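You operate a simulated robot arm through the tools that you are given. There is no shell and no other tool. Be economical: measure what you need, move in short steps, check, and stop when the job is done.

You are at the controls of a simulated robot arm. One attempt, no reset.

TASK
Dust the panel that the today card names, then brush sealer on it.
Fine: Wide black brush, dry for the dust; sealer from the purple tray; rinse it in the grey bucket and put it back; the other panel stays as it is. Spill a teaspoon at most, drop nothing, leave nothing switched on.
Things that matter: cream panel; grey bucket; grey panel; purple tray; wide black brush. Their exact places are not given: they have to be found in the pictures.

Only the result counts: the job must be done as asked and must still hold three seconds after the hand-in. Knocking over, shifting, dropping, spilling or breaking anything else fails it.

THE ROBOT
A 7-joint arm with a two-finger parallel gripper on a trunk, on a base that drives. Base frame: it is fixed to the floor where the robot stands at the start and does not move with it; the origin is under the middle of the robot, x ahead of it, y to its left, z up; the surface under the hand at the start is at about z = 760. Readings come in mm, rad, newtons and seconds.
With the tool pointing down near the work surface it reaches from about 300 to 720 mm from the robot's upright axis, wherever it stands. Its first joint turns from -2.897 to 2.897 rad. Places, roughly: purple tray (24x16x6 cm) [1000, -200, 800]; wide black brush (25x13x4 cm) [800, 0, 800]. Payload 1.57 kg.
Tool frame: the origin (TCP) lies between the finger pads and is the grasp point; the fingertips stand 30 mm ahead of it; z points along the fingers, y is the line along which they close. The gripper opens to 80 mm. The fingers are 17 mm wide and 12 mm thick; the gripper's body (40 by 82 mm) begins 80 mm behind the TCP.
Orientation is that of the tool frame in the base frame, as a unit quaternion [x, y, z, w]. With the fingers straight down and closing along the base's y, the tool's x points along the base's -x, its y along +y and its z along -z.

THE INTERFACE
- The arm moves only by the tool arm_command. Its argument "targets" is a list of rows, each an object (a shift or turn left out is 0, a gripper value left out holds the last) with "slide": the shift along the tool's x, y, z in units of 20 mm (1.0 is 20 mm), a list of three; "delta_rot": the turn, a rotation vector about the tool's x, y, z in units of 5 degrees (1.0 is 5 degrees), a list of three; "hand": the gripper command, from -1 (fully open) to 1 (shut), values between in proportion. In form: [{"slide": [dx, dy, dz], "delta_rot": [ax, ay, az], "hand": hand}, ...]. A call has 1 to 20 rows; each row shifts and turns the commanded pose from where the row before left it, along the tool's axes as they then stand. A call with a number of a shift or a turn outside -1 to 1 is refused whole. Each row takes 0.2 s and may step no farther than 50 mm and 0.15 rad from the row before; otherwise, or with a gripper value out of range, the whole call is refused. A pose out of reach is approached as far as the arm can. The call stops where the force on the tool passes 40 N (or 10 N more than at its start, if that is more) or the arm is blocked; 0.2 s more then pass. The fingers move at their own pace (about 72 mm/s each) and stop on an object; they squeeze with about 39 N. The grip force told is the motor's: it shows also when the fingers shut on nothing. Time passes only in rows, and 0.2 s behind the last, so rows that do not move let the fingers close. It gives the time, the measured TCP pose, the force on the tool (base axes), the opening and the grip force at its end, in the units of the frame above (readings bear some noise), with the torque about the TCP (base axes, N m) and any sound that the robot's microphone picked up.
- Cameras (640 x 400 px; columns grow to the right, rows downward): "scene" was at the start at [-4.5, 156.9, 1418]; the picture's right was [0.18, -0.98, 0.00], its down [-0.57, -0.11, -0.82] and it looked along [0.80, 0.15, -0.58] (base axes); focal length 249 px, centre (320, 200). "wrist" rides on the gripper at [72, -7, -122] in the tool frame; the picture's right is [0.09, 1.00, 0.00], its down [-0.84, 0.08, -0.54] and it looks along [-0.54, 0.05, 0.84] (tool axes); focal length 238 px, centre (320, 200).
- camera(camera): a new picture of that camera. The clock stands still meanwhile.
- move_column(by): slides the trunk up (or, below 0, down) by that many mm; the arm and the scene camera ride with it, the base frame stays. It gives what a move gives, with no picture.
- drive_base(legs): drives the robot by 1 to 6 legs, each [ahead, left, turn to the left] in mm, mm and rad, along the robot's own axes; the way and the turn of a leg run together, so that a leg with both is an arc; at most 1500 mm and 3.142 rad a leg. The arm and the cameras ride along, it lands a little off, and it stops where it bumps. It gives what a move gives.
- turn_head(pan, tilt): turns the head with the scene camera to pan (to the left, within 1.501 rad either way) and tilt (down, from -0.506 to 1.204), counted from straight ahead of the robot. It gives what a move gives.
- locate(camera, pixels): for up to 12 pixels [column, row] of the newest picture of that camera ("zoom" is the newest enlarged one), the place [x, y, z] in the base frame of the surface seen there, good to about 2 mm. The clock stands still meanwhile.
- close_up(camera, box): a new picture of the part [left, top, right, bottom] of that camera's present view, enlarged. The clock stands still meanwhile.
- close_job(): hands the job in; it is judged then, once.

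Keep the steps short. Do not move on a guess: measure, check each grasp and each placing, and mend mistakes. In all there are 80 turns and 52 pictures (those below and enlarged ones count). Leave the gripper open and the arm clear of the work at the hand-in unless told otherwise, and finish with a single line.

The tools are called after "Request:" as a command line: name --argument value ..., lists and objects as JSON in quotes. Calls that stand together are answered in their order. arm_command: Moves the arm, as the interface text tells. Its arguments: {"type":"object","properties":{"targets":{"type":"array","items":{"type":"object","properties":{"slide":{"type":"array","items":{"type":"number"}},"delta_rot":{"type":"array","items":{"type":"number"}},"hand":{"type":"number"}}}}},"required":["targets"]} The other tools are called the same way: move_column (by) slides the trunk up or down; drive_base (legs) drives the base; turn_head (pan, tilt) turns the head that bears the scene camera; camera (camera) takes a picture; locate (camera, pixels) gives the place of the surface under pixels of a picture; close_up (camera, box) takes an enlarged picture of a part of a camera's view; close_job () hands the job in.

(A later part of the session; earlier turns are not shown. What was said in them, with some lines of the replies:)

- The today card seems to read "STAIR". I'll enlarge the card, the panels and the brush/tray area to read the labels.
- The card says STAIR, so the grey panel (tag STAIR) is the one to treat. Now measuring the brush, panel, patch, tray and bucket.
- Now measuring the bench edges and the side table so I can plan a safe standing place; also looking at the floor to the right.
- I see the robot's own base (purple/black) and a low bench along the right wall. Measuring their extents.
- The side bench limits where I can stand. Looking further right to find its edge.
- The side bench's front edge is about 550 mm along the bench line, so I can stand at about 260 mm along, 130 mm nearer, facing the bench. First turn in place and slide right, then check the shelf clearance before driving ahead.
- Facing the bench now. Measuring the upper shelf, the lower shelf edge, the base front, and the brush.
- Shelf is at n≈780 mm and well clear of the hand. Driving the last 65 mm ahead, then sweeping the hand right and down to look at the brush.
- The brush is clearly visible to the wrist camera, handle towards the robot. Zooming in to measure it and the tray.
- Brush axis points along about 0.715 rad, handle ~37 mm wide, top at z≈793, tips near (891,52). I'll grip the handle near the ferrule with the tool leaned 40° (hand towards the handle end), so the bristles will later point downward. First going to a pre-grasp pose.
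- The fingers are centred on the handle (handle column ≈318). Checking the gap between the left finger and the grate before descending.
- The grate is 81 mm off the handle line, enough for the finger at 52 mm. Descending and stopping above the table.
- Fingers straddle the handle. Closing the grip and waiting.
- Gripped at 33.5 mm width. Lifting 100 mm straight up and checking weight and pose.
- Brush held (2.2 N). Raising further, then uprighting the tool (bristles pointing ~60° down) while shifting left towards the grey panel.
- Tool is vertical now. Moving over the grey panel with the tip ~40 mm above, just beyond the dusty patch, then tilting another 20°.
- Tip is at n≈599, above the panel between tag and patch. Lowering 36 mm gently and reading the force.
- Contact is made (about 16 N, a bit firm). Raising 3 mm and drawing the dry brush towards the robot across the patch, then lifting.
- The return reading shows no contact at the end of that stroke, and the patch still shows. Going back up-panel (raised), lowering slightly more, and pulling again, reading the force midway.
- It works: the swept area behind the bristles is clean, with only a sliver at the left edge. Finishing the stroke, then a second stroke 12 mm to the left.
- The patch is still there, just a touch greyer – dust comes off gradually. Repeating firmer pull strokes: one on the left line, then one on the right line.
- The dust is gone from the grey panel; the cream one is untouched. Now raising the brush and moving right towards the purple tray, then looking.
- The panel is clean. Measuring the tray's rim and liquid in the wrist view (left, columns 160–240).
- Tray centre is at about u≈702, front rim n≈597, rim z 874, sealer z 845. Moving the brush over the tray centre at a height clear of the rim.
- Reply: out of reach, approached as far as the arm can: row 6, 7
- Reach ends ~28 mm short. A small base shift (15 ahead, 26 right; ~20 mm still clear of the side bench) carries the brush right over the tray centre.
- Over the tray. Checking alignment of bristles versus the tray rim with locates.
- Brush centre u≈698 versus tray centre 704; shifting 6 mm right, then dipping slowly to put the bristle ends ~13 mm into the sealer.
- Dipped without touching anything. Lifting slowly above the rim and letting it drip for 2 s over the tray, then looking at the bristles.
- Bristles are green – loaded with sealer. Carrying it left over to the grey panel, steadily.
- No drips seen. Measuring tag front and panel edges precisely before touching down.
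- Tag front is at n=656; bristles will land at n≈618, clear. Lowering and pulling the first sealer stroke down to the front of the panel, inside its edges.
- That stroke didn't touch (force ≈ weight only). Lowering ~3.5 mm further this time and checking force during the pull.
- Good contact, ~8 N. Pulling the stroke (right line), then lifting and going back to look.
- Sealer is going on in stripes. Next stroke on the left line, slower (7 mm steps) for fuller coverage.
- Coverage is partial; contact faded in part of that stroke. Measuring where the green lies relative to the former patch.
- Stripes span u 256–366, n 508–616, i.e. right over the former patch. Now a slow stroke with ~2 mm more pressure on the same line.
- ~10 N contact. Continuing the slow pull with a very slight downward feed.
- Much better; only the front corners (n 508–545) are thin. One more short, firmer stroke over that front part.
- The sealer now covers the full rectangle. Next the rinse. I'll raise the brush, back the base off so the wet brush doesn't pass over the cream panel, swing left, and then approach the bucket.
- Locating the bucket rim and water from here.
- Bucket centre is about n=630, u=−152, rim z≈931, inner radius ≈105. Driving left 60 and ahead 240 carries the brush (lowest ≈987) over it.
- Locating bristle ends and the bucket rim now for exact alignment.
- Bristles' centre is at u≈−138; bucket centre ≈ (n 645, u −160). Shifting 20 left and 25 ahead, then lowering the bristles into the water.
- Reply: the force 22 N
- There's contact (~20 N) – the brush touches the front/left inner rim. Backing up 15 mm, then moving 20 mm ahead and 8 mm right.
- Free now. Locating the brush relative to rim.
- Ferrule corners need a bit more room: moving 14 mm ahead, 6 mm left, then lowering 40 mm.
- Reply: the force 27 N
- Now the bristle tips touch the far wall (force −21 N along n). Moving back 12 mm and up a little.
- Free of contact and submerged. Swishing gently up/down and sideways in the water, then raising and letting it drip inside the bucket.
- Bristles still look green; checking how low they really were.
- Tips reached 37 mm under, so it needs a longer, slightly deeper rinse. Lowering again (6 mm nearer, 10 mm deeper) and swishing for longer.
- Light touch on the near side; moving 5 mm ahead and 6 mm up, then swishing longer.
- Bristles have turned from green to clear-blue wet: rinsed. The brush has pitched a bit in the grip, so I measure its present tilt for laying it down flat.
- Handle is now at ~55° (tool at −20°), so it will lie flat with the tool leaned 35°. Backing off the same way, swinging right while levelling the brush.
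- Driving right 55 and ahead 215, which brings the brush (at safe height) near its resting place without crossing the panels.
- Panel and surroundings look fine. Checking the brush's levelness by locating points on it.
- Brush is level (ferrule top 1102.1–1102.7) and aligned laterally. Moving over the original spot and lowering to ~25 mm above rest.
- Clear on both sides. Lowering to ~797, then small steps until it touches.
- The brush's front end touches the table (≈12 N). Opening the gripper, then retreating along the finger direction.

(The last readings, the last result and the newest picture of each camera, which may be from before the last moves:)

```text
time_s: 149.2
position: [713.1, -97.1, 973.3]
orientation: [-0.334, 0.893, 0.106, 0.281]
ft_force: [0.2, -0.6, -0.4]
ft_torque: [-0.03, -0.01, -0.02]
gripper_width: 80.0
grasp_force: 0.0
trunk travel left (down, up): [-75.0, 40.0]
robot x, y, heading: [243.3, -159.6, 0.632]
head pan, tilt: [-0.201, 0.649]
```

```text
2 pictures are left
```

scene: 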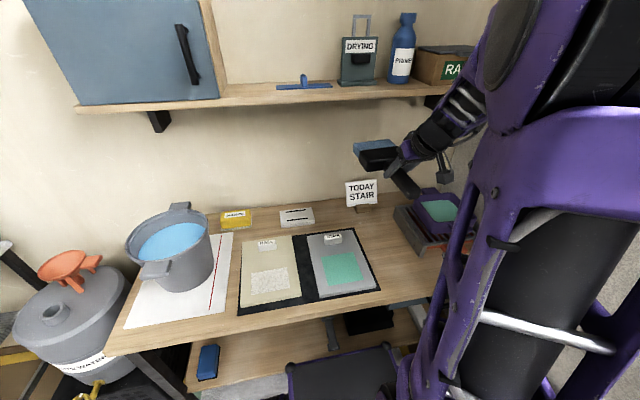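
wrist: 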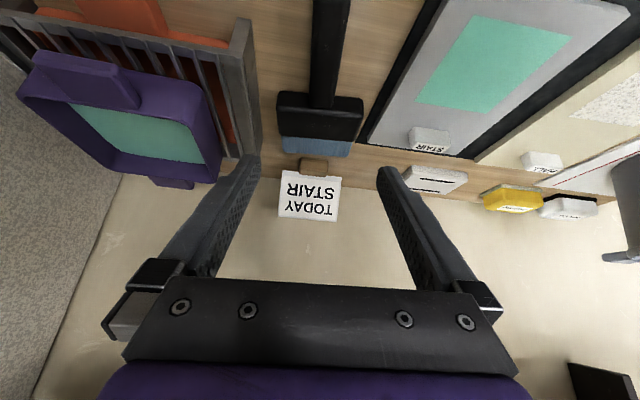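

The brush lies in its place. Verifying against the original coordinates and that it's flat.

Request:
locate --camera "wrist" --pixels '[[327, 60], [325, 90], [283, 98], [360, 102], [285, 148], [349, 151], [318, 150], [329, 20]]'

Request:
close_up --camera "scene" --box '[110, 140, 510, 340]'

```text
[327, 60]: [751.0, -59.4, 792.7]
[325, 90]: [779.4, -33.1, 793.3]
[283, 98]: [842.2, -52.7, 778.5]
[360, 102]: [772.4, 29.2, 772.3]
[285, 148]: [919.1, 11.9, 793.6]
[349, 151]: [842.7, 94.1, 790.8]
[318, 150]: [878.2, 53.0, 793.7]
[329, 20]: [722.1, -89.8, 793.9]
```

```text
1.60 times, centred on (310, 240) of scene
```

zoom: 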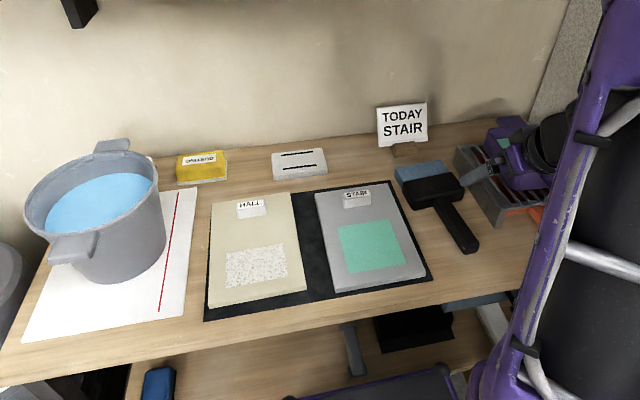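

The brush is flat and within a few mm of its original spot; panels, bucket, tray and card are in place. Raising the arm clear of the work.

Request:
arm_command --targets '[{"slide": [-0.55, 0, -0.78]}, {"slide": [-0.55, 0, -0.78]}, {"slide": [-0.55, 0, -0.78]}, {"slide": [-0.55, 0, -0.78]}, {"slide": [-0.55, 0, -0.78]}, {"slide": [-0.55, 0, -0.78]}, {}]'

```text
time_s: 150.8
position: [713.1, -96.7, 1089.3]
orientation: [-0.334, 0.893, 0.105, 0.282]
ft_force: [-0.8, -0.4, 0.1]
ft_torque: [0.01, 0.0, -0.02]
gripper_width: 80.2
grasp_force: 0.1
trunk travel left (down, up): [-75.0, 40.0]
robot x, y, heading: [246.5, -158.7, 0.637]
head pan, tilt: [-0.201, 0.649]
```

Arm is clear and the gripper is open; handing in.

Request:
close_job

```text
The job is handed in.
```

The grey STAIR panel was dusted dry and sealed from the purple tray, and the wide black brush was rinsed in the grey bucket and laid back within about 5 mm of its place, with the cream panel untouched and no spills seen; while rinsing, the brush pressed the bucket's inner wall at up to about 27 N, and the bucket did not visibly shift.
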